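You operate a simulated robot arm through the tools that you are given. There is no shell and no other tool. Be economical: measure what you need, move in short steps, check, and stop when the job is done.

Carry out the task below with a simulated robot arm. There is one attempt and no reset: what you move stays moved.

TASK
Strip the blue block in the work table's vise and put it away.
Fine: its dial to FREE; pin into the rack's free hole before the vise lever is freed; jaw slid open; block onto the rubber mat.
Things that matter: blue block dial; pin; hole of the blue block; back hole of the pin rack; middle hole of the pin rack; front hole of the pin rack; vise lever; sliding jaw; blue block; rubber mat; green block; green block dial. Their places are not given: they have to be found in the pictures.

It is judged by the outcome, as a careful person would: the job done as asked, and still so three seconds after it is handed in. It fails if anything else is knocked over, pushed out of place, dropped, spilled or broken.

THE ROBOT
A 6-joint arm with a two-finger parallel gripper, fixed in place. Base frame: the origin is at the foot of the arm, x ahead of it, y to its left, z up; the work surface is at about z = 864. Lengths are in mm, angles in rad, forces in N, time in s.
With the tool pointing down near the work surface it reaches from about 240 to 640 mm from the base axis. Its first joint turns from -1.152 to 1.152 rad. Payload 2.7 kg.
Tool frame: the origin (TCP) lies between the finger pads and is the grasp point; the fingertips stand 23 mm ahead of it; z points along the fingers, y is the line along which they close. The gripper opens to 94 mm. The fingers are 38 mm wide and 10 mm thick; the gripper's body (54 by 96 mm) begins 39 mm behind the TCP.
Orientation is told as [roll, pitch, yaw] about the base's x, y, z axes, in that order, counted from this pose: with the fingers straight down and closing along the base's y, the tool's x points along the base's -x, its y along +y and its z along -z.

THE INTERFACE
- The arm moves only by the tool servo_tool. Its arguments are lists of equal length, an entry for each row: "translation": the shift along the tool's x, y, z in mm, a list of three; "delta_rot": the turn, a rotation vector about the tool's x, y, z in rad, a list of three; "claw": the closure, from 0 (fully open) to 1 (shut). In form: {"translation": [[x, y, z], ...], "delta_rot": [[rx, ry, rz], ...], "claw": [claw, ...]}. A call has 1 to 12 rows; each row shifts and turns the commanded pose from where the row before left it, along the tool's axes as they then stand. A row lasts 0.2 s, in which the tool goes at most 50 mm and 0.15 rad; a call with a longer step from one row to the next is refused whole, and so is a gripper value outside its range. A pose out of reach is approached as far as the arm can. The call stops where the force on the tool passes 70 N (or 10 N more than at its start, if that is more) or the arm is blocked; 0.2 s more then pass. The fingers move at their own pace (about 45 mm/s each) and stop on an object; they squeeze with about 43 N. The grip force told is the motor's: it shows also when the fingers shut on nothing. Time passes only in rows, and 0.2 s behind the last, so rows that do not move let the fingers close. It gives the time, the measured TCP pose, the force on the tool (base axes), the opening and the grip force at its end, in the units of the frame above (readings bear some noise).
- Cameras (640 x 400 px; columns grow to the right, rows downward): "scene" is fixed at [64, -434.5, 1439.8]; the picture's right is [0.82, -0.57, 0.00], its down [-0.25, -0.36, -0.90] and it looks along [0.51, 0.74, -0.43] (base axes); focal length 343 px, centre (320, 200). "wrist" rides on the gripper at [-39, 0, -44] in the tool frame; the picture's right is [0.00, -1.00, 0.00], its down [0.97, 0.00, -0.24] and it looks along [0.24, 0.00, 0.97] (tool axes); focal length 218 px, centre (320, 200).
- snapshot(camera): a new picture of that camera. No time passes.
- locate(camera, pixels): for up to 12 pixels [column, row] of the newest picture of that camera ("zoom" is the newest enlarged one), the place [x, y, z] in the base frame of the surface seen there, good to about 2 mm, but the place of the scene camera against the robot may be out by one fixed shift of up to 25 mm in any direction. No time passes.
- enlarge(camera, box): a new picture of the part [left, top, right, bottom] of that camera's present view, enlarged. No time passes.
- sign_off(): hands the job in; it is judged then, once.

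Work in short steps. Measure before you move; look again where a grasp or a placing could have gone wrong, and mend it. You have 80 turns and 38 pictures in all, the two below and enlarged ones among them. Open the gripper and draw the arm clear of the work before you hand the job in, unless the task says otherwise; then end with one line.

The tools are called after "Emit:" as name(argument=value, ...) on one line, values as JSON. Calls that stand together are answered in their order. servo_tool: Moves the arm, as the interface text tells. Its arguments: {"type":"object","properties":{"translation":{"type":"array","items":{"type":"array","items":{"type":"number"}}},"delta_rot":{"type":"array","items":{"type":"array","items":{"type":"number"}}},"claw":{"type":"array","items":{"type":"number"}}},"required":["translation","delta_rot","claw"]} The other tools are called the same way: snapshot (camera) takes a picture; locate (camera, pixels) gives the place of the surface under pixels of a picture; enlarge (camera, box) takes an enlarged picture of a part of a camera's view; sign_off () hands the job in.

At the start:

```text
t: 0.0
tcp_pos: [358.3, -194.5, 1247.4]
tcp_rot: [0.001, 0.0, 0.001]
wrist_force: [0.4, 0.3, 0.2]
width: 94.0
grip_force: 0.1
```

scene: 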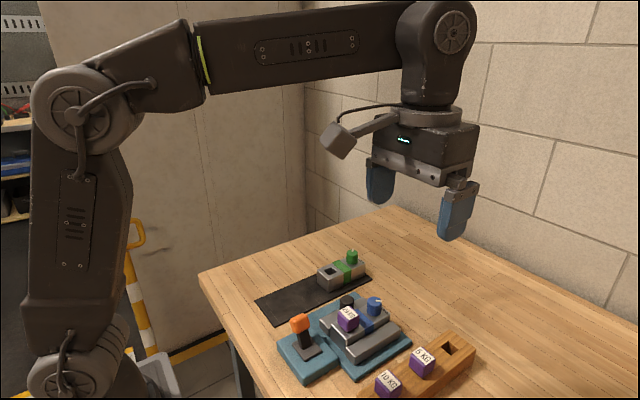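
wrist: 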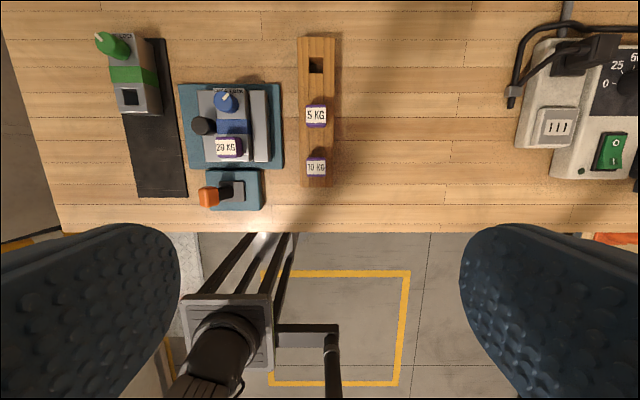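

The wrist picture shows the vise around (232,125), the rack at (317,110) and the mat at (155,120). I enlarge both views for detail.

Emit:
enlarge(camera="wrist", box=[80, 20, 360, 220])

Emit:
enlarge(camera="scene", box=[240, 240, 480, 400])

Emit:
locate(camera="wrist", pixels=[[228, 147], [225, 100], [316, 66], [316, 115], [316, 167], [208, 196], [240, 190], [155, 150], [130, 97], [115, 45], [203, 125], [262, 125]])

```text
2.00 times, centred on (220, 120) of wrist
```

zoom: 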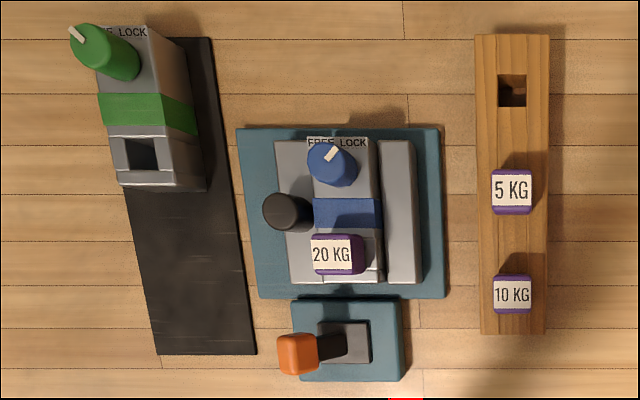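

```text
2.50 times, centred on (360, 320) of scene
```

zoom: 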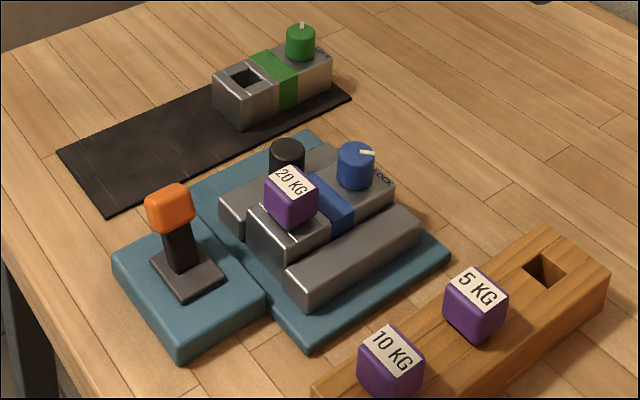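

```text
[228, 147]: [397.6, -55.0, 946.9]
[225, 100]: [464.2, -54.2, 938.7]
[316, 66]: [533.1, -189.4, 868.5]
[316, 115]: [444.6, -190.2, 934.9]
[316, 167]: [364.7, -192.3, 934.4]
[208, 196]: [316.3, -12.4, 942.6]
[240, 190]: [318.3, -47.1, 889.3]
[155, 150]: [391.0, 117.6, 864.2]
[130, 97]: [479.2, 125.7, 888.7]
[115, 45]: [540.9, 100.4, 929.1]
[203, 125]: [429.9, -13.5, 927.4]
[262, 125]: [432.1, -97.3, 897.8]
```

The free hole is the back one (x≈530, y≈-189); the blue dial points to LOCK. I go above the vise for a closer look.

Emit:
servo_tool(translation=[[-16, 29, 29], [-16, 29, 29], [-16, 29, 29], [-16, 29, 29], [-16, 29, 29], [0, 0, 0]], delta_rot=[[0, 0, 0], [0, 0, 0], [0, 0, 0], [0, 0, 0], [0, 0, 0], [0, 0, 0]], claw=[0, 0, 0, 0, 0, 0])

Emit:
snapshot(camera="wrist")

```text
t: 1.4
tcp_pos: [440.5, -50.8, 1103.8]
tcp_rot: [0.0, 0.001, -0.001]
wrist_force: [-0.8, 0.6, -0.7]
width: 94.1
grip_force: 0.0
```

```text
33 pictures are left
```

wrist: 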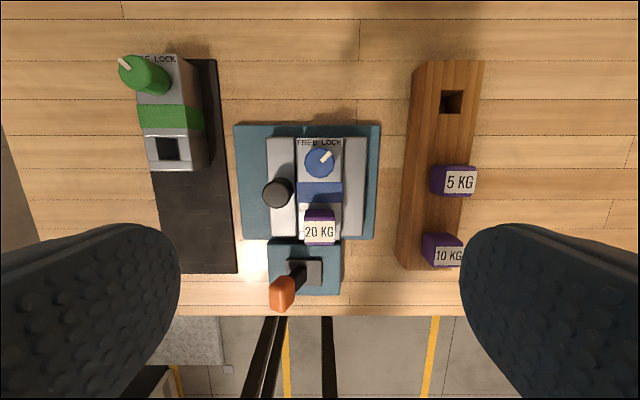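

Emit:
enlarge(camera="wrist", box=[225, 115, 393, 220])

Emit:
locate(camera="wrist", pixels=[[307, 162], [333, 162], [320, 149], [320, 175], [451, 102], [443, 92], [461, 112], [319, 192], [353, 190], [278, 192], [281, 294], [320, 232]])

```text
3.81 times, centred on (309, 168) of wrist
```

zoom: 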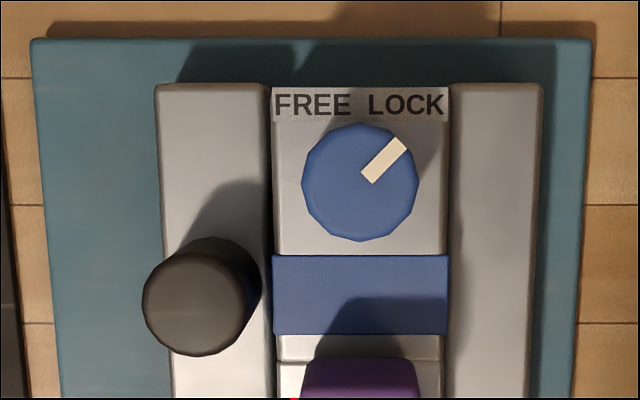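

```text
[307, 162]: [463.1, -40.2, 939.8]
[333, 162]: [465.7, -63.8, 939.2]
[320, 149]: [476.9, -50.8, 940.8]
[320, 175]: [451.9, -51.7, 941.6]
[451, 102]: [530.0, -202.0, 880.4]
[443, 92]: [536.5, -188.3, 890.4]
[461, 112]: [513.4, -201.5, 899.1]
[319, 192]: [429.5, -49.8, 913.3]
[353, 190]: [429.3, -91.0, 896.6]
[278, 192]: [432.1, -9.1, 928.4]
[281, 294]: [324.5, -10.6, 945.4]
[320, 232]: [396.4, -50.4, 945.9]
```

Dial centre is about (464,-51.5), top z≈941, diameter ≈28; it must turn about 90° counter-clockwise seen from above. I come down over it keeping the tips above the black knob (top 928).

Emit:
servo_tool(translation=[[-12, 0, 25], [-12, -0.7, 40], [0, 0, 40], [0, 0, 35], [0, 0, 11], [0, 0, 0]], delta_rot=[[0, 0, 0], [0, 0, 0], [0, 0, 0], [0, 0, 0], [0, 0, 0], [0, 0, 0]], claw=[0.45, 0.45, 0.45, 0.45, 0.45, 0.45])

Emit:
snapshot(camera="wrist")

```text
t: 2.8
tcp_pos: [464.2, -51.0, 952.4]
tcp_rot: [-0.002, -0.001, 0.0]
wrist_force: [0.4, 0.5, -0.2]
width: 51.7
grip_force: 0.1
```

```text
31 pictures are left
```

wrist: 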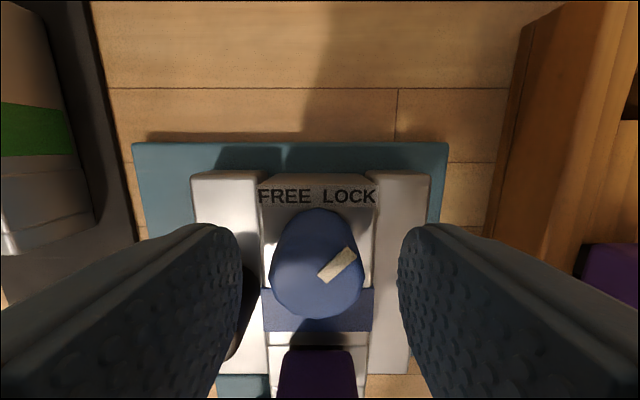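

Dial is centred between the fingers. Close.

Emit:
servo_tool(translation=[[0, 0, 0], [0, 0, 0], [0, 0, 0]], delta_rot=[[0, 0, 0], [0, 0, 0], [0, 0, 0]], claw=[1, 1, 1])

```text
t: 3.6
tcp_pos: [465.3, -50.6, 953.2]
tcp_rot: [0.001, 0.001, -0.002]
wrist_force: [0.8, 5.2, 0.5]
width: 29.0
grip_force: 42.3
```

Gripped at 29 mm. Turn counter-clockwise about 90°.

Emit:
servo_tool(translation=[[0, 0, 0], [0, 0, 0], [0, 0, 0], [0, 0, 0], [0, 0, 0], [0, 0, 0], [0, 0, 0], [0, 0, 0], [0, 0, 0], [0, 0, 0], [0, 0, 0], [0, 0, 0]], delta_rot=[[0, 0, -0.143], [0, 0, -0.143], [0, 0, -0.143], [0, 0, -0.143], [0, 0, -0.143], [0, 0, -0.143], [0, 0, -0.143], [0, 0, -0.143], [0, 0, -0.143], [0, 0, -0.143], [0, 0, -0.141], [0, 0, 0]], claw=[1, 1, 1, 1, 1, 1, 1, 1, 1, 1, 1, 1])

Emit:
snapshot(camera="wrist")

```text
t: 6.2
tcp_pos: [464.6, -53.6, 952.2]
tcp_rot: [-0.003, 0.0, 1.572]
wrist_force: [0.5, 8.5, 16.1]
width: 29.0
grip_force: 43.1
```

```text
30 pictures are left
```

wrist: 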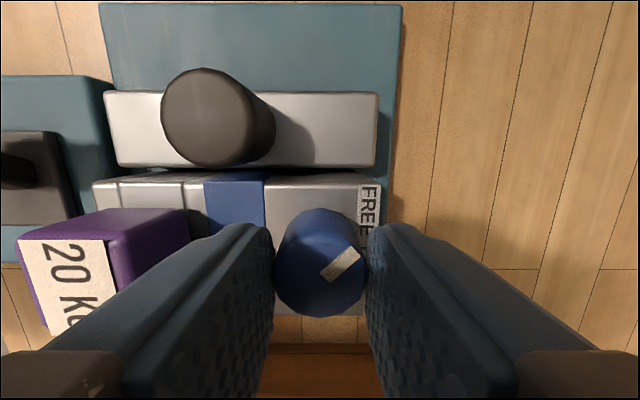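

The pointer turned with the fingers and now points at FREE. Release slightly, lift, turn back.

Emit:
servo_tool(translation=[[0, 0, 0], [0, 0, 0], [0, 0, -30], [0, 0, -40], [0, 0, -40], [0, 0, -40]], delta_rot=[[0, 0, 0], [0, 0, 0], [0, 0, 0], [0, 0, 0], [0, 0, 0], [0, 0, 0]], claw=[0.48, 0.48, 0.48, 0.48, 0.48, 0.48])

Emit:
servo_tool(translation=[[0, 0, 0], [0, 0, 0], [0, 0, 0], [0, 0, 0], [0, 0, 0], [0, 0, 0], [0, 0, 0], [0, 0, 0], [0, 0, 0], [0, 0, 0], [0, 0, 0], [50, 0, 0]], delta_rot=[[0, 0, 0.143], [0, 0, 0.143], [0, 0, 0.143], [0, 0, 0.143], [0, 0, 0.143], [0, 0, 0.143], [0, 0, 0.143], [0, 0, 0.143], [0, 0, 0.143], [0, 0, 0.143], [0, 0, 0.141], [0, 0, 0]], claw=[0.3, 0.3, 0.3, 0.3, 0.3, 0.3, 0.3, 0.3, 0.3, 0.3, 0.3, 0.3])

Emit:
snapshot(camera="wrist")

```text
t: 7.6
tcp_pos: [462.4, -53.0, 1103.8]
tcp_rot: [0.0, 0.0, 1.57]
wrist_force: [0.5, -0.8, 1.1]
width: 48.9
grip_force: 0.0
```

```text
t: 10.2
tcp_pos: [411.9, -52.2, 1102.1]
tcp_rot: [0.0, -0.002, -0.002]
wrist_force: [1.0, 0.4, 0.0]
width: 65.9
grip_force: 0.1
```

```text
29 pictures are left
```

wrist: 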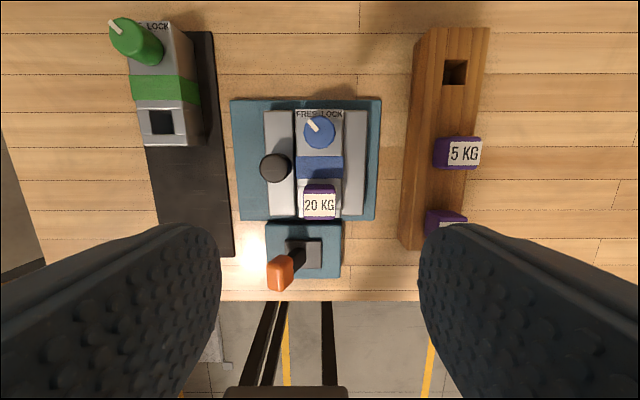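

The dial reads FREE. Now I measure the 20 KG pin head and the rack's back hole.

Emit:
enlarge(camera="wrist", box=[280, 100, 360, 220])

Emit:
locate(camera="wrist", pixels=[[304, 204], [336, 204], [320, 195], [320, 215], [320, 187], [448, 153], [480, 153], [465, 142], [465, 165], [405, 150], [440, 30], [484, 30]])

Emit:
enlarge(camera="wrist", box=[395, 20, 499, 180])

```text
3.33 times, centred on (320, 160) of wrist
```

zoom: 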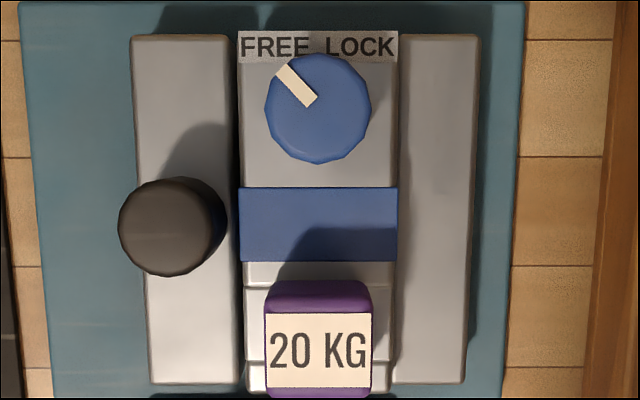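

```text
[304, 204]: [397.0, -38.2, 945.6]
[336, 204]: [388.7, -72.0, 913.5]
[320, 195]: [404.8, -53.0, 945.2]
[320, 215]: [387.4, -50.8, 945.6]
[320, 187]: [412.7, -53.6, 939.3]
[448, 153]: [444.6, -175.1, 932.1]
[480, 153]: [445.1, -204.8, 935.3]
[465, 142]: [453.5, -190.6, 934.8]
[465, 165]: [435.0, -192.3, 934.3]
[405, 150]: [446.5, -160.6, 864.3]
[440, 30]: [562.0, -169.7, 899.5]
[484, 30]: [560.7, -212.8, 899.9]
```

```text
2.50 times, centred on (447, 100) of wrist
```

zoom: 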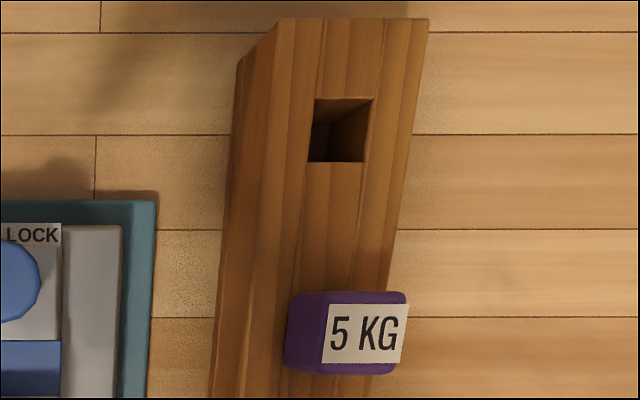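

Pin head centre is about (396,-51.7), ≈30 wide, top 945.6; hole centre is about (524,-190.5), 23.5 square, rack top 900. Descend on the pin.

Emit:
servo_tool(translation=[[15.7, 0.4, 20], [0, 0, 40], [0, 0, 40], [0, 0, 35], [0, 0, 23], [0, 0, 0]], delta_rot=[[0, 0, 0], [0, 0, 0], [0, 0, 0], [0, 0, 0], [0, 0, 0], [0, 0, 0]], claw=[0.53, 0.53, 0.53, 0.53, 0.53, 0.53])

Emit:
snapshot(camera="wrist")

```text
t: 11.6
tcp_pos: [398.3, -52.5, 943.8]
tcp_rot: [0.001, 0.0, 0.001]
wrist_force: [-0.3, -0.4, -0.1]
width: 44.1
grip_force: 0.1
```

```text
26 pictures are left
```

wrist: 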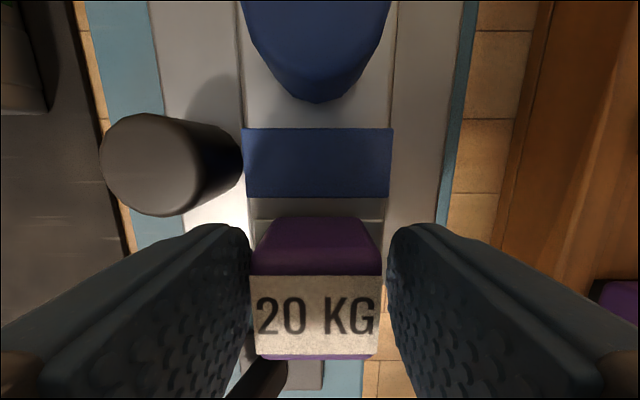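

Centred. Close and lift gently.

Emit:
servo_tool(translation=[[0, 0, 0], [0, 0, 0], [0, 0, 0]], delta_rot=[[0, 0, 0], [0, 0, 0], [0, 0, 0]], claw=[1, 1, 1])

Emit:
servo_tool(translation=[[0, 0, -15], [0, 0, -20], [0, 0, -25], [0, 0, -30], [0, 0, 0]], delta_rot=[[0, 0, 0], [0, 0, 0], [0, 0, 0], [0, 0, 0], [0, 0, 0]], claw=[1, 1, 1, 1, 1])

Emit:
snapshot(camera="wrist")

Emit:
snapshot(camera="scene")

```text
t: 12.4
tcp_pos: [397.8, -52.4, 944.0]
tcp_rot: [0.0, -0.001, 0.0]
wrist_force: [0.2, -0.2, -1.3]
width: 31.3
grip_force: 43.0
```

```text
t: 13.6
tcp_pos: [396.6, -51.9, 1034.1]
tcp_rot: [0.0, 0.0, -0.002]
wrist_force: [0.4, 0.1, -1.1]
width: 31.4
grip_force: 42.9
```

```text
25 pictures are left
```

wrist: 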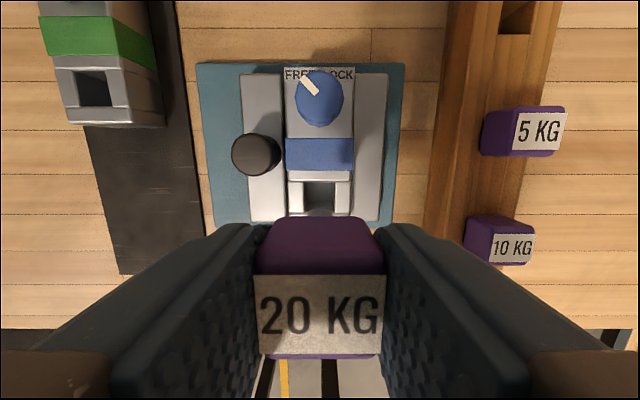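

```text
24 pictures are left
```

scene: 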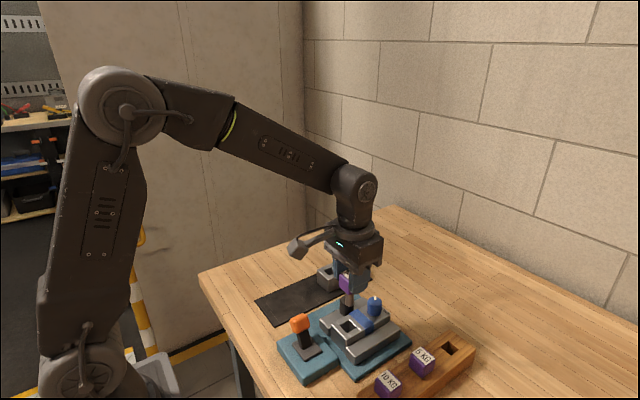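

The pin is out and upright. I look at the shaft and travel toward the rack's back hole at height.

Emit:
enlarge(camera="scene", box=[300, 250, 420, 350])

Emit:
servo_tool(translation=[[-30, -33, 0], [-31, -33, 0], [-31, -33, 0], [-31, -34, 0], [-4.4, -5.6, 0], [0, 0, 0]], delta_rot=[[0, 0, 0], [0, 0, 0], [0, 0, 0], [0, 0, 0], [0, 0, 0], [0, 0, 0]], claw=[1, 1, 1, 1, 1, 1])

Emit:
snapshot(camera="wrist")

Emit:
enlarge(camera="scene", box=[360, 260, 520, 400])

```text
4.00 times, centred on (360, 300) of scene
```

zoom: 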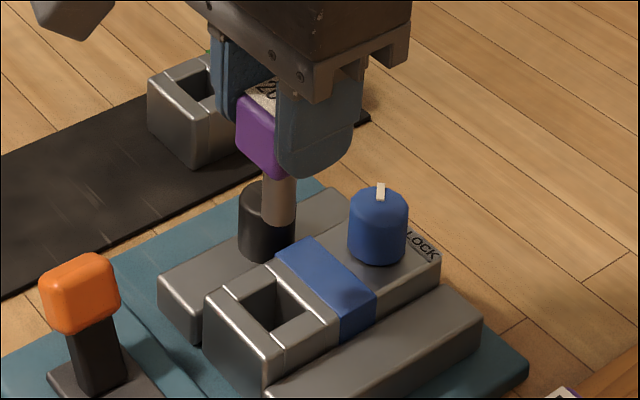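

```text
t: 15.0
tcp_pos: [526.2, -191.6, 1034.1]
tcp_rot: [-0.001, 0.0, 0.001]
wrist_force: [-0.5, -0.3, -1.0]
width: 31.0
grip_force: 42.6
```

```text
22 pictures are left
```

wrist: 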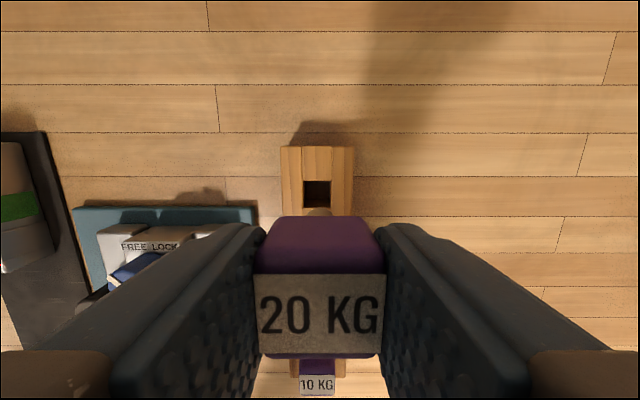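

```text
2.86 times, centred on (440, 330) of scene
```

zoom: 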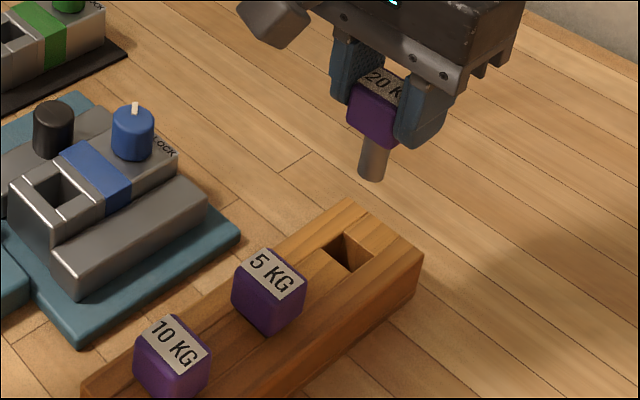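

The shaft is round and thinner than the hole. I check the alignment with a closer look at the hole.

Emit:
enlarge(camera="wrist", box=[270, 140, 366, 220])

Emit:
servo_tool(translation=[[0, 0, 0]], delta_rot=[[0, 0, 0]], claw=[1])

```text
5.00 times, centred on (318, 180) of wrist
```

zoom: 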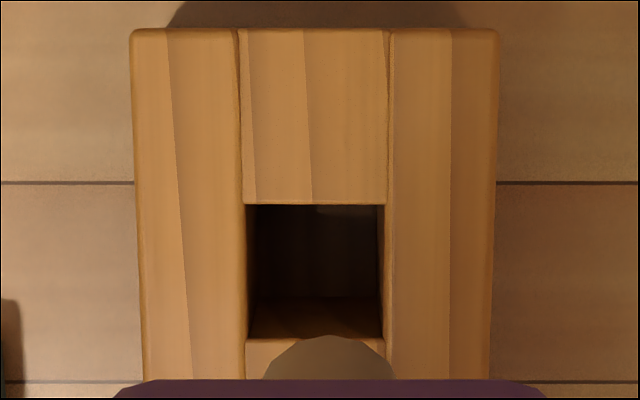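

```text
t: 15.4
tcp_pos: [525.5, -191.5, 1035.8]
tcp_rot: [0.001, -0.001, 0.0]
wrist_force: [-0.1, 0.4, -0.1]
width: 31.3
grip_force: 42.9
```

Hole centre comes out at (525.4,-189.2); I shift +2.2 in y and lower, slowing at the end.

Emit:
servo_tool(translation=[[0, 2.2, 10], [0, 0, 25], [0, 0, 25], [0, 0, 10], [0, 0, 10], [0, 0, 10], [0, 0, 10], [0, 0, 0]], delta_rot=[[0, 0, 0], [0, 0, 0], [0, 0, 0], [0, 0, 0], [0, 0, 0], [0, 0, 0], [0, 0, 0], [0, 0, 0]], claw=[1, 1, 1, 1, 1, 1, 1, 1])

Emit:
enlarge(camera="scene", box=[360, 300, 520, 400])

```text
t: 17.2
tcp_pos: [524.5, -187.0, 933.6]
tcp_rot: [-0.001, -0.001, 0.001]
wrist_force: [0.6, 0.3, -0.7]
width: 31.1
grip_force: 43.2
```

```text
4.00 times, centred on (440, 350) of scene
```

zoom: 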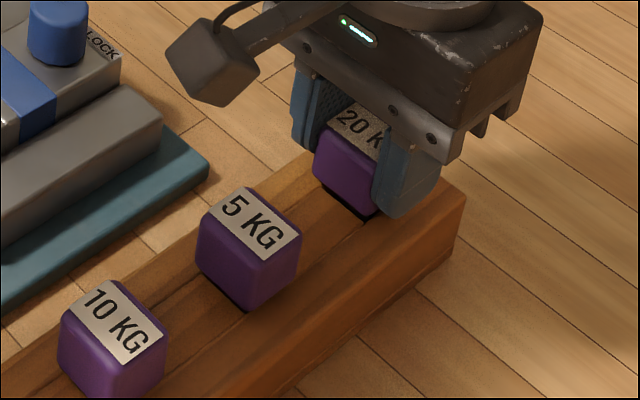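

The pin is nearly seated with no contact force. Press down in small steps, then release and rise.

Emit:
servo_tool(translation=[[0, 0, 1.5], [0, 0, 1.5], [0, 0, 0]], delta_rot=[[0, 0, 0], [0, 0, 0], [0, 0, 0]], claw=[1, 1, 1])

Emit:
servo_tool(translation=[[0, 0, 0], [0, 0, 0], [0, 0, 0], [0, 0, -20], [0, 0, -40], [0, 0, -40], [0, 0, -40], [0, 0, 0]], delta_rot=[[0, 0, 0], [0, 0, 0], [0, 0, 0], [0, 0, 0], [0, 0, 0], [0, 0, 0], [0, 0, 0], [0, 0, 0]], claw=[0.5, 0.5, 0.5, 0.5, 0.5, 0.5, 0.5, 0.5])

Emit:
enlarge(camera="scene", box=[240, 240, 480, 400])

```text
t: 18.0
tcp_pos: [525.4, -188.9, 934.3]
tcp_rot: [-0.002, -0.002, 0.0]
wrist_force: [-7.7, 0.4, 23.5]
width: 31.4
grip_force: 42.6
```

```text
t: 19.8
tcp_pos: [526.1, -188.3, 1071.4]
tcp_rot: [-0.001, 0.001, 0.0]
wrist_force: [1.0, 0.5, -0.2]
width: 47.0
grip_force: 0.1
```

```text
2.50 times, centred on (360, 320) of scene
```

zoom: 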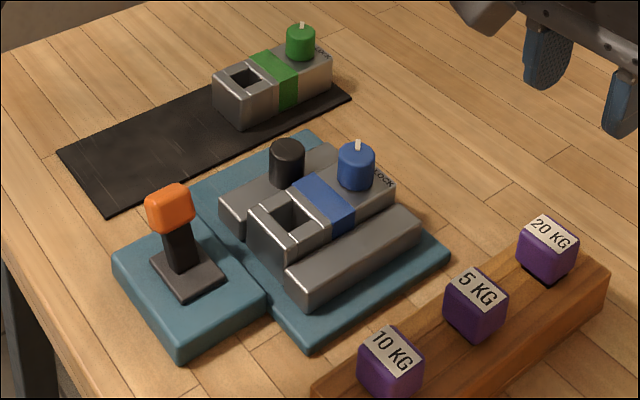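

The 20 KG pin stands in the back hole. Next I go above the lever for a close look.

Emit:
servo_tool(translation=[[30, 28, 0], [33, 32, 0], [33, 32, 0], [33, 32, 0], [33, 26, 0], [13, 0, 0], [0, 0, 0]], delta_rot=[[0, 0, 0], [0, 0, 0], [0, 0, 0], [0, 0, 0], [0, 0, 0], [0, 0, 0], [0, 0, 0]], claw=[0, 0, 0, 0, 0, 0, 0])

Emit:
snapshot(camera="wrist")

Emit:
enlarge(camera="scene", box=[265, 290, 345, 390])

```text
t: 21.4
tcp_pos: [349.7, -39.8, 1071.0]
tcp_rot: [0.001, -0.001, -0.001]
wrist_force: [-0.7, -0.2, -0.8]
width: 93.9
grip_force: 0.1
```

```text
17 pictures are left
```

wrist: 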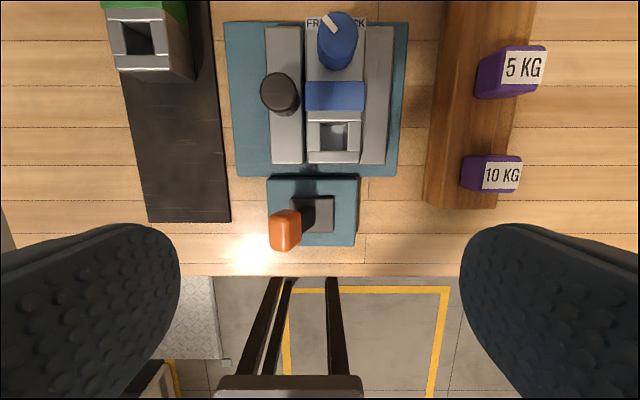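

```text
4.00 times, centred on (305, 340) of scene
```

zoom: 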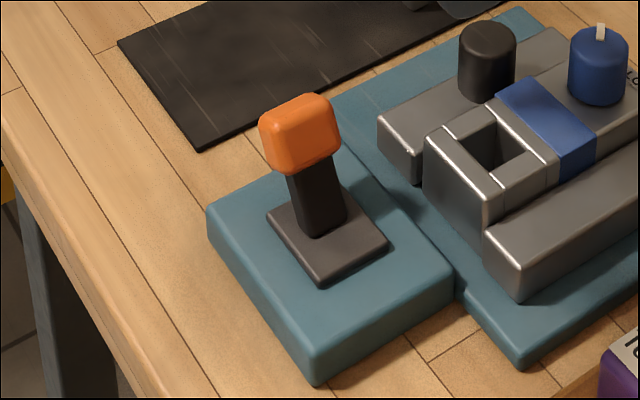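

Emit:
locate(camera="wrist", pixels=[[276, 218], [288, 218], [276, 228], [288, 228], [300, 222], [272, 215], [325, 205], [325, 225], [308, 225], [298, 205], [270, 190], [350, 235]])

Emit:
enlarge(camera="wrist", box=[250, 165, 370, 255])

```text
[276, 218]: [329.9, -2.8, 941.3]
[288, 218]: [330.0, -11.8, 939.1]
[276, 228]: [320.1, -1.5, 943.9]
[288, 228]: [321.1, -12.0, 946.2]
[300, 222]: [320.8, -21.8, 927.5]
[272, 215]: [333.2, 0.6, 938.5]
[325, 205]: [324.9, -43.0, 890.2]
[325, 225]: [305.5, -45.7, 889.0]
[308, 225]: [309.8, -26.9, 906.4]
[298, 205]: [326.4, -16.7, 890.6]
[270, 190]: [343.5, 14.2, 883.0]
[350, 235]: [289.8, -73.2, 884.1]
```

```text
4.44 times, centred on (310, 210) of wrist
```

zoom: 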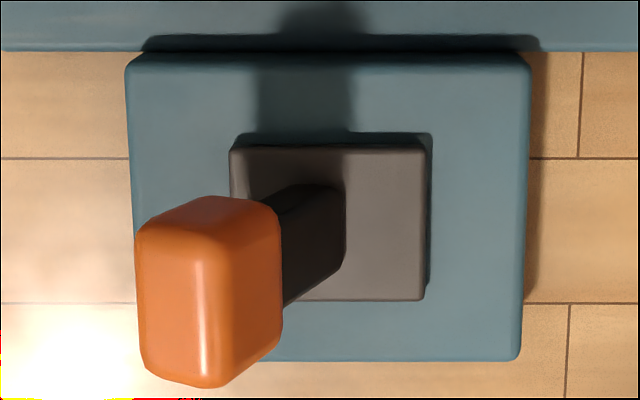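

The lever leans toward +y (handle about (322,-8,940), pivot about (320,-34,890)). I'll push it with closed fingers from its +y side toward -y.

Emit:
servo_tool(translation=[[14, 40, 0], [14, 40, 0], [0, 5, 30], [0, 0, 40], [0, 0, 40], [0, 0, 13], [0, 0, 0]], delta_rot=[[0, 0, 0], [0, 0, 0], [0, 0, 0], [0, 0, 0], [0, 0, 0], [0, 0, 0], [0, 0, 0]], claw=[1, 1, 1, 1, 1, 1, 1])

Emit:
enlarge(camera="scene", box=[230, 240, 390, 390])

```text
t: 23.0
tcp_pos: [323.7, 46.8, 947.0]
tcp_rot: [-0.002, -0.001, 0.0]
wrist_force: [-1.9, 0.0, -0.3]
width: 0.0
grip_force: 42.1
```

```text
2.67 times, centred on (310, 315) of scene
```

zoom: 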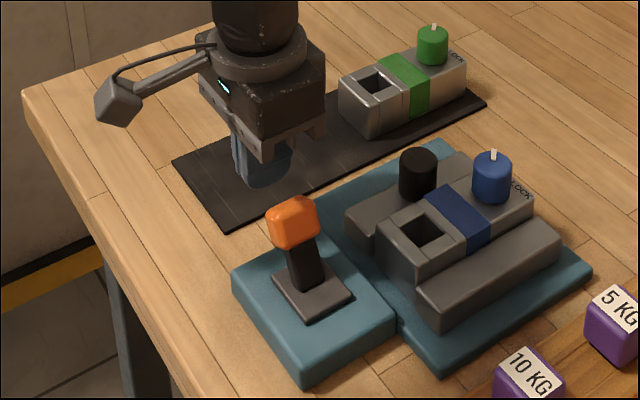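

Push toward -y in short steps.

Emit:
servo_tool(translation=[[0, -15, 0], [0, -10, 0], [0, -8, 0], [0, -8, 0], [0, -8, 0], [0, -8, 0], [0, -8, 0], [0, -8, 0], [0, 0, 0]], delta_rot=[[0, 0, 0], [0, 0, 0], [0, 0, 0], [0, 0, 0], [0, 0, 0], [0, 0, 0], [0, 0, 0], [0, 0, 0], [0, 0, 0]], claw=[1, 1, 1, 1, 1, 1, 1, 1, 1])

Emit:
enlarge(camera="scene", box=[230, 240, 390, 390])

```text
t: 24.6
tcp_pos: [323.9, -13.4, 950.3]
tcp_rot: [0.0, -0.004, 0.002]
wrist_force: [-8.7, 2.1, 14.4]
width: 0.0
grip_force: 42.3
stopped in row 8: the force on the tool passed its limit (the readings are from after the stop); the commanded pose is now the measured one
```

```text
2.67 times, centred on (310, 315) of scene
```

zoom: 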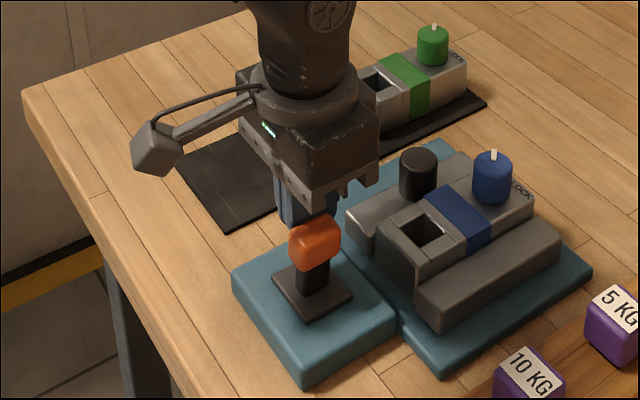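

The lever has moved and the force limit tripped. I back off and look from above.

Emit:
servo_tool(translation=[[0, 10, 0], [0, 30, 0], [0, 0, -40], [0, 0, -40], [-20, -40, -40], [-10, -40, 0], [0, 0, 0]], delta_rot=[[0, 0, 0], [0, 0, 0], [0, 0, 0], [0, 0, 0], [0, 0, 0], [0, 0, 0], [0, 0, 0]], claw=[1, 1, 1, 1, 0.5, 0, 0])

Emit:
snapshot(camera="wrist")

```text
refused: row 5 steps farther than a row can; nothing moved
```

```text
12 pictures are left
```

wrist: 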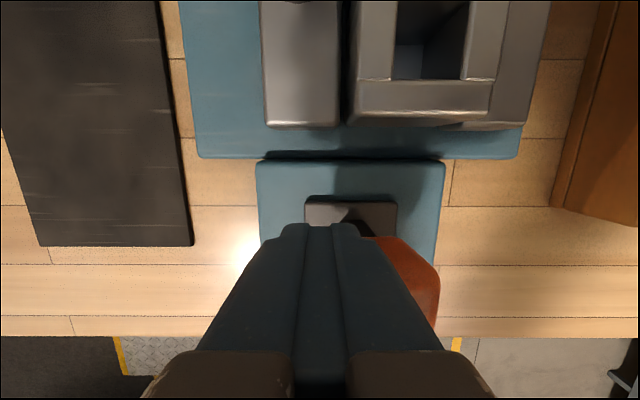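

Redo with smaller steps.

Emit:
servo_tool(translation=[[0, 10, 0], [0, 30, 0], [0, 0, -40], [0, 0, -40], [-10, -30, -35], [-15, -35, 0], [0, 0, 0]], delta_rot=[[0, 0, 0], [0, 0, 0], [0, 0, 0], [0, 0, 0], [0, 0, 0], [0, 0, 0], [0, 0, 0]], claw=[1, 1, 1, 1, 0.5, 0, 0])

Emit:
snapshot(camera="wrist")

Emit:
locate(camera="wrist", pixels=[[320, 210], [320, 225], [330, 210], [330, 225], [340, 215], [350, 215], [345, 225], [310, 215]])

```text
t: 26.2
tcp_pos: [348.9, -39.2, 1066.9]
tcp_rot: [0.002, -0.004, 0.002]
wrist_force: [-0.5, -0.4, -0.3]
width: 67.6
grip_force: 0.0
```

```text
11 pictures are left
```

wrist: 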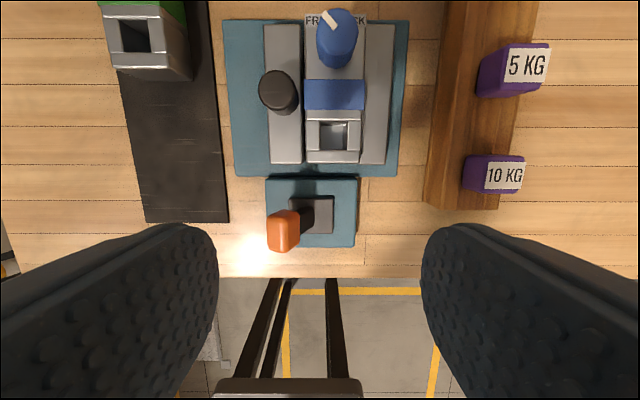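

```text
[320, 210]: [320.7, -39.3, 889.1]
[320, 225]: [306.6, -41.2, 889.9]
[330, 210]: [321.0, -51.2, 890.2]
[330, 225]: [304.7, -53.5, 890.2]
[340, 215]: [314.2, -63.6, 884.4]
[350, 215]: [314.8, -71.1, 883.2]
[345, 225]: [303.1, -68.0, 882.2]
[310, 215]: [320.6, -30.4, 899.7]
```

The lever sprang back toward +y, so it needs to go past centre with a controlled hold. I'll grasp the handle along x (yaw 90°) and carry it over.

Emit:
servo_tool(translation=[[0, 0, 0], [0, 0, 0], [0, 0, 0], [0, 0, 0], [0, 0, 0], [0, 0, 0], [0, 0, 0], [0, 0, 0], [0, 0, 0], [0, 0, 0], [0, 0, 0], [-32, 28, 0]], delta_rot=[[0, 0, -0.143], [0, 0, -0.143], [0, 0, -0.143], [0, 0, -0.143], [0, 0, -0.143], [0, 0, -0.143], [0, 0, -0.143], [0, 0, -0.143], [0, 0, -0.143], [0, 0, -0.143], [0, 0, -0.141], [0, 0, 0]], claw=[0.45, 0.45, 0.45, 0.45, 0.45, 0.45, 0.45, 0.45, 0.45, 0.45, 0.45, 0.45])

Emit:
servo_tool(translation=[[0, 0, 40], [0, 0, 40], [0, 0, 20], [0, 0, 0]], delta_rot=[[0, 0, 0], [0, 0, 0], [0, 0, 0], [0, 0, 0]], claw=[0.45, 0.45, 0.45, 0.45])

Emit:
snapshot(camera="wrist")

```text
t: 28.8
tcp_pos: [319.2, -8.8, 1066.9]
tcp_rot: [-0.007, -0.001, 1.574]
wrist_force: [-0.2, 0.5, -0.1]
width: 51.5
grip_force: 0.0
```

```text
t: 29.8
tcp_pos: [321.8, -7.1, 968.0]
tcp_rot: [-0.006, -0.003, 1.573]
wrist_force: [0.3, -0.1, 0.1]
width: 51.7
grip_force: 0.1
```

```text
10 pictures are left
```

wrist: 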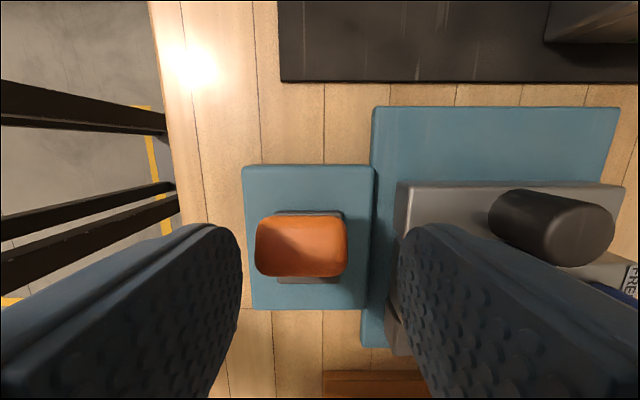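

Handle centre is about 6 mm toward -x of the finger midline. Correct, lower and close.

Emit:
servo_tool(translation=[[0, 6, 0], [0, 0, 15], [0, 0, 15], [0, 0, 0], [0, 0, 0], [0, 0, 0]], delta_rot=[[0, 0, 0], [0, 0, 0], [0, 0, 0], [0, 0, 0], [0, 0, 0], [0, 0, 0]], claw=[0.45, 0.45, 0.45, 1, 1, 1])

```text
t: 31.2
tcp_pos: [315.1, -8.8, 936.2]
tcp_rot: [-0.004, 0.0, 1.573]
wrist_force: [6.0, 1.0, -2.3]
width: 33.5
grip_force: 45.1
```

Gripped (33.5 mm). Carry it along the arc to near vertical.

Emit:
servo_tool(translation=[[5, 0, -1.8], [5, 0, -1.4], [4.5, 0, -1.0], [4.5, 0, -0.6], [0, 0, 0]], delta_rot=[[0, 0, 0], [0, 0, 0], [0, 0, 0], [0, 0, 0], [0, 0, 0]], claw=[1, 1, 1, 1, 1])

```text
t: 32.4
tcp_pos: [315.3, -27.0, 941.1]
tcp_rot: [-0.006, -0.001, 1.571]
wrist_force: [2.4, 24.1, 2.1]
width: 33.8
grip_force: 44.8
```

Resistance is 24 N; continue past centre.

Emit:
servo_tool(translation=[[4.5, 0, 0], [4.5, 0, 0], [4.5, 0, 0.6], [4.5, 0, 1.0], [5, 0, 1.4], [5, 0, 1.8], [0, 0, 0]], delta_rot=[[0, 0, 0], [0, 0, 0], [0, 0, 0], [0, 0, 0], [0, 0, 0], [0, 0, 0], [0, 0, 0]], claw=[1, 1, 1, 1, 1, 1, 1])

Emit:
enlarge(camera="scene", box=[230, 240, 390, 390])

```text
t: 34.0
tcp_pos: [314.7, -56.1, 936.0]
tcp_rot: [-0.005, 0.001, 1.575]
wrist_force: [-2.4, 11.6, 23.9]
width: 33.8
grip_force: 45.0
```

```text
2.67 times, centred on (310, 315) of scene
```

zoom: 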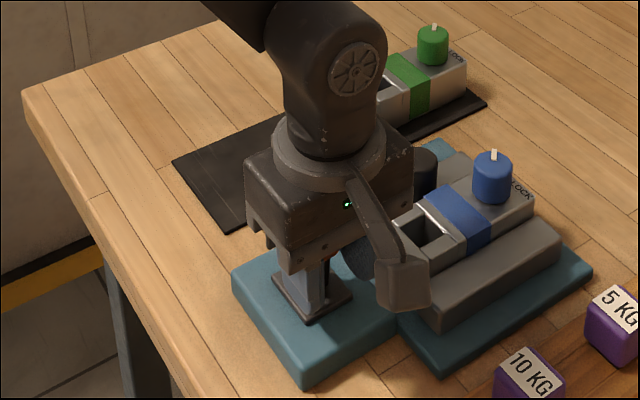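

Lever is over to the -y side. A little farther, then release and rise.

Emit:
servo_tool(translation=[[3, 0, 1.5], [3, 0, 1.5], [0, 0, 0]], delta_rot=[[0, 0, 0], [0, 0, 0], [0, 0, 0]], claw=[1, 1, 1])

Emit:
servo_tool(translation=[[0, 0, 0], [0, 0, 0], [0, 0, -30], [0, 0, -40], [0, 0, -40], [0, -30, -20], [0, 0, 0]], delta_rot=[[0, 0, 0], [0, 0, 0], [0, 0, 0], [0, 0, 0], [0, 0, 0], [0, 0, 0], [0, 0, 0]], claw=[0.45, 0.45, 0.45, 0.45, 0.45, 0.2, 0.2])

Emit:
snapshot(camera="wrist")

```text
t: 34.8
tcp_pos: [315.2, -60.3, 930.6]
tcp_rot: [-0.007, 0.001, 1.572]
wrist_force: [0.1, 13.0, 19.0]
width: 33.8
grip_force: 45.2
```

```text
t: 36.4
tcp_pos: [346.1, -59.0, 1062.4]
tcp_rot: [-0.005, -0.002, 1.572]
wrist_force: [-0.4, 0.3, 0.3]
width: 75.3
grip_force: 0.1
```

```text
8 pictures are left
```

wrist: 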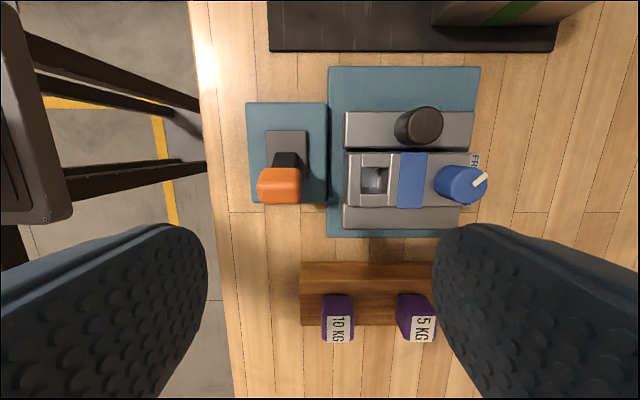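

The lever stays on the -y side (freed). I measure the knob and jaw in this picture and turn the tool back.

Emit:
locate(camera="wrist", pixels=[[427, 120], [415, 122], [438, 120], [427, 108], [370, 120], [370, 145], [370, 158], [370, 215], [420, 70], [428, 203], [356, 162], [412, 180]])

Emit:
servo_tool(translation=[[0, 0, 0], [0, 0, 0], [0, 0, 0], [0, 0, 0], [0, 0, 0], [0, 0, 0], [0, 0, 0], [0, 0, 0], [0, 0, 0], [0, 0, 0], [0, 0, 0], [-40, 25, 0]], delta_rot=[[0, 0, 0.143], [0, 0, 0.143], [0, 0, 0.143], [0, 0, 0.143], [0, 0, 0.143], [0, 0, 0.143], [0, 0, 0.143], [0, 0, 0.143], [0, 0, 0.143], [0, 0, 0.143], [0, 0, 0.141], [0, 0, 0]], claw=[0.4, 0.4, 0.4, 0.4, 0.4, 0.4, 0.4, 0.4, 0.4, 0.4, 0.4, 0.4])

```text
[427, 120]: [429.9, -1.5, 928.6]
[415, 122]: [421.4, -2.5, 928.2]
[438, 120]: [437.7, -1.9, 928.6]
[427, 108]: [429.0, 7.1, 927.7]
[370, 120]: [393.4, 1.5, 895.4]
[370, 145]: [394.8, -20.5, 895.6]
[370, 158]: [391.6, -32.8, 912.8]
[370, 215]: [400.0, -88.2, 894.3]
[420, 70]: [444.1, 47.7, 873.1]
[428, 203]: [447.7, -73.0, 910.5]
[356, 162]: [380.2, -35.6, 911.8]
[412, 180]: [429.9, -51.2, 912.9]
```

```text
t: 39.0
tcp_pos: [383.5, -34.8, 1064.2]
tcp_rot: [0.001, -0.004, 0.002]
wrist_force: [0.0, 0.1, 0.4]
width: 56.2
grip_force: 0.1
```

Knob centre about (430,-6), jaw top 895. Descend around the knob (tips at 917, above the block top 913).

Emit:
servo_tool(translation=[[-35, 28.8, 0], [-5, 0, 40], [0, 0, 40], [0, 0, 30], [0, 0, 13.5], [0, 0, 0]], delta_rot=[[0, 0, 0], [0, 0, 0], [0, 0, 0], [0, 0, 0], [0, 0, 0], [0, 0, 0]], claw=[0.4, 0.4, 0.4, 0.4, 0.4, 0.4])

Emit:
servo_tool(translation=[[0, 0, 0], [0, 0, 0], [0, 0, 0]], delta_rot=[[0, 0, 0], [0, 0, 0], [0, 0, 0]], claw=[1, 1, 1])

```text
t: 40.4
tcp_pos: [423.5, -6.5, 940.5]
tcp_rot: [0.0, -0.004, 0.0]
wrist_force: [-0.4, -0.4, 0.6]
width: 56.5
grip_force: 0.1
```

```text
t: 41.2
tcp_pos: [423.4, -7.6, 940.4]
tcp_rot: [0.002, -0.005, 0.001]
wrist_force: [-0.7, 0.2, -1.7]
width: 29.1
grip_force: 44.6
```

Knob gripped (29 mm). Slide +y in small steps.

Emit:
servo_tool(translation=[[0, 5, 0], [0, 6, 0], [0, 6, 0], [0, 6, 0], [0, 6, 0], [0, 0, 0]], delta_rot=[[0, 0, 0], [0, 0, 0], [0, 0, 0], [0, 0, 0], [0, 0, 0], [0, 0, 0]], claw=[1, 1, 1, 1, 1, 1])

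```text
t: 42.6
tcp_pos: [423.3, 22.1, 941.2]
tcp_rot: [0.0, 0.0, 0.001]
wrist_force: [-22.6, 0.4, 18.8]
width: 28.9
grip_force: 45.1
```

It slid 29 mm. I try a few mm more to find the stop.

Emit:
servo_tool(translation=[[0, 3, 0], [0, 3, 0], [0, 3, 0], [0, 0, 0]], delta_rot=[[0, 0, 0], [0, 0, 0], [0, 0, 0], [0, 0, 0]], claw=[1, 1, 1, 1])

```text
t: 43.6
tcp_pos: [423.1, 31.1, 939.6]
tcp_rot: [0.002, -0.003, 0.001]
wrist_force: [-18.7, -0.3, 18.6]
width: 29.1
grip_force: 45.1
```

Emit:
servo_tool(translation=[[0, 2, 0], [0, 2, 0], [0, 2, 0], [0, 0, 0]], delta_rot=[[0, 0, 0], [0, 0, 0], [0, 0, 0], [0, 0, 0]], claw=[1, 1, 1, 1])

```text
t: 44.6
tcp_pos: [423.1, 35.2, 940.1]
tcp_rot: [-0.001, -0.004, 0.0]
wrist_force: [-15.4, -32.2, 27.0]
width: 29.0
grip_force: 45.4
```

The stop is reached (-32 N). Release, lift, and look.

Emit:
servo_tool(translation=[[0, 0, 0], [0, 0, 0], [0, 0, -30], [0, 0, -40], [0, -30, -35], [0, -40, -20], [0, -20, 0], [0, 0, 0]], delta_rot=[[0, 0, 0], [0, 0, 0], [0, 0, 0], [0, 0, 0], [0, 0, 0], [0, 0, 0], [0, 0, 0], [0, 0, 0]], claw=[0.45, 0.45, 0.45, 0.45, 0.3, 0, 0, 0])

Emit:
snapshot(camera="wrist")

```text
t: 46.4
tcp_pos: [423.4, -53.8, 1065.1]
tcp_rot: [0.002, -0.006, 0.001]
wrist_force: [0.2, -2.1, -0.3]
width: 94.3
grip_force: 0.0
```

```text
7 pictures are left
```

wrist: 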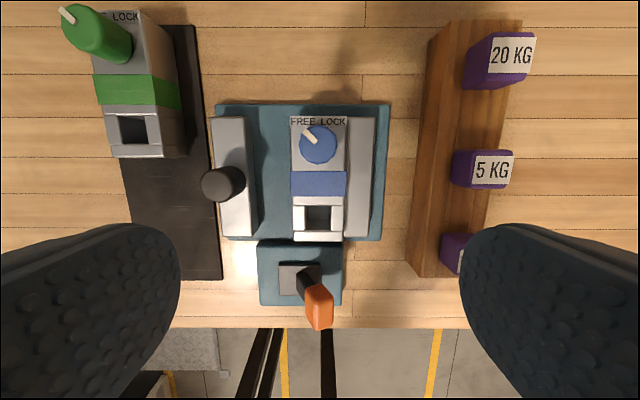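

Jaw fully open, lever freed, pin in the back hole. I measure the block edges, mat corners and green block.

Emit:
locate(camera="wrist", pixels=[[295, 185], [343, 185], [352, 185], [316, 236], [316, 120], [135, 215], [217, 215], [183, 274], [218, 275], [135, 152], [182, 150], [190, 35]])

Emit:
enlarge(camera="wrist", box=[80, 100, 400, 300])

```text
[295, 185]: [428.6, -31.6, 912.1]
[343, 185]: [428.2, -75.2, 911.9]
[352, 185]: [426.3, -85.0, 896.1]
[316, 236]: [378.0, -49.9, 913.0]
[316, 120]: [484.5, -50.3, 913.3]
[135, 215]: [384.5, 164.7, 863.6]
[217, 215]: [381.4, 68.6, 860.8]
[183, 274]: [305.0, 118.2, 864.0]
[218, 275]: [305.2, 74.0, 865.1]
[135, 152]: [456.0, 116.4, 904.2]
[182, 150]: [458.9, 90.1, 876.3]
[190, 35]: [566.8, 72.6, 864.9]
```

```text
2.00 times, centred on (240, 200) of wrist
```

zoom: 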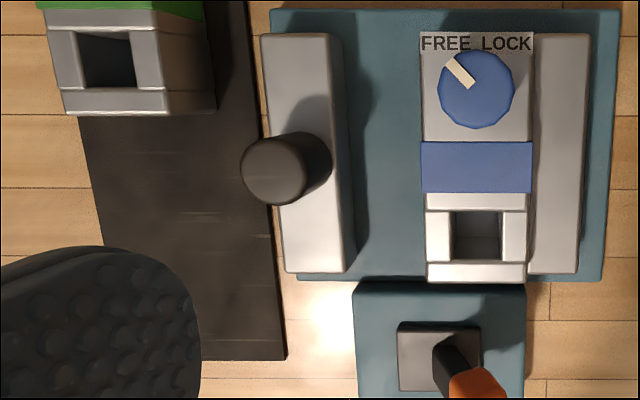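

Block: x 373–487, y -28…-79, top 913; fixed jaw top 896. The free mat area is x 298–456, y 70–168, so the block centre goes to about (375,119). Descend with tips at 898.

Emit:
servo_tool(translation=[[-7, 0.3, 30], [0, 0, 40], [0, 0, 40], [0, 0, 24], [0, 0, 10], [0, 0, 0]], delta_rot=[[0, 0, 0], [0, 0, 0], [0, 0, 0], [0, 0, 0], [0, 0, 0], [0, 0, 0]], claw=[0.19, 0.19, 0.19, 0.19, 0.19, 0.19])

Emit:
servo_tool(translation=[[0, 0, 0], [0, 0, 0], [0, 0, 0], [0, 0, 0]], delta_rot=[[0, 0, 0], [0, 0, 0], [0, 0, 0], [0, 0, 0]], claw=[1, 1, 1, 1])

```text
t: 47.8
tcp_pos: [431.0, -55.3, 919.0]
tcp_rot: [0.003, -0.005, 0.003]
wrist_force: [-0.2, -0.9, -0.7]
width: 76.0
grip_force: 0.0
```

```text
t: 48.8
tcp_pos: [431.8, -51.5, 918.7]
tcp_rot: [0.004, -0.006, 0.001]
wrist_force: [-0.3, 29.5, 0.6]
width: 49.5
grip_force: 43.3
```

Gripped at 49.5 mm with a 29 N sideways load; relieve it by shifting +2.5 in y, then lift slowly.

Emit:
servo_tool(translation=[[0, 2.5, 0], [0, 0, -5], [0, 0, -10], [0, 0, -20], [0, 0, -30], [0, 0, -30], [0, 0, 0]], delta_rot=[[0, 0, 0], [0, 0, 0], [0, 0, 0], [0, 0, 0], [0, 0, 0], [0, 0, 0], [0, 0, 0]], claw=[1, 1, 1, 1, 1, 1, 1])

Emit:
snapshot(camera="scene")

```text
t: 50.4
tcp_pos: [431.4, -50.2, 1015.1]
tcp_rot: [0.002, -0.006, 0.002]
wrist_force: [0.3, 0.0, -4.0]
width: 49.6
grip_force: 43.2
```

```text
5 pictures are left
```

scene: 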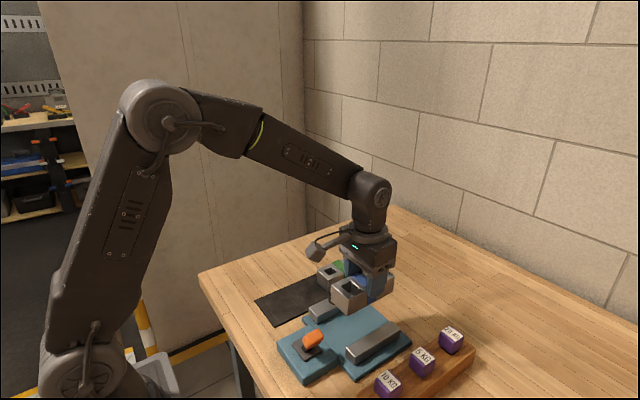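

The block is up and level. Move over the free part of the mat.

Emit:
servo_tool(translation=[[11, 30, 0], [11, 35, 0], [11, 35, 0], [11, 35, 0], [12, 34, 0], [0, 0, 0]], delta_rot=[[0, 0, 0], [0, 0, 0], [0, 0, 0], [0, 0, 0], [0, 0, 0], [0, 0, 0]], claw=[1, 1, 1, 1, 1, 1])

Emit:
snapshot(camera="wrist")

```text
t: 51.8
tcp_pos: [375.1, 119.4, 1014.6]
tcp_rot: [0.001, -0.004, 0.002]
wrist_force: [0.0, 0.7, -4.8]
width: 49.4
grip_force: 42.9
```

```text
4 pictures are left
```

wrist: 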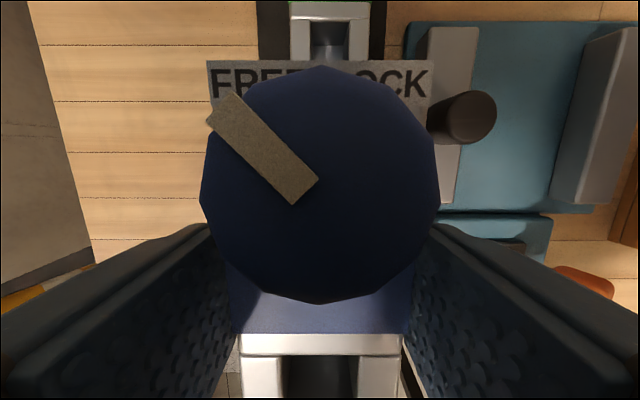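

The mat is centred under the block and the green block stays clear. Lower to just above the mat, then in small steps.

Emit:
servo_tool(translation=[[0, 0, 30], [0, 0, 30], [0, 0, 20], [0, 0, 12], [0, 0, 0]], delta_rot=[[0, 0, 0], [0, 0, 0], [0, 0, 0], [0, 0, 0], [0, 0, 0]], claw=[1, 1, 1, 1, 1])

Emit:
servo_tool(translation=[[0, 0, 2], [0, 0, 2], [0, 0, 2], [0, 0, 2], [0, 0, 0]], delta_rot=[[0, 0, 0], [0, 0, 0], [0, 0, 0], [0, 0, 0], [0, 0, 0]], claw=[1, 1, 1, 1, 1])

```text
t: 53.0
tcp_pos: [376.4, 121.1, 921.2]
tcp_rot: [0.001, -0.004, 0.0]
wrist_force: [-0.5, -1.7, -5.1]
width: 49.9
grip_force: 43.2
```

```text
t: 54.2
tcp_pos: [375.7, 118.9, 916.2]
tcp_rot: [0.001, -0.006, 0.002]
wrist_force: [-0.3, -0.1, -4.6]
width: 49.3
grip_force: 43.0
```

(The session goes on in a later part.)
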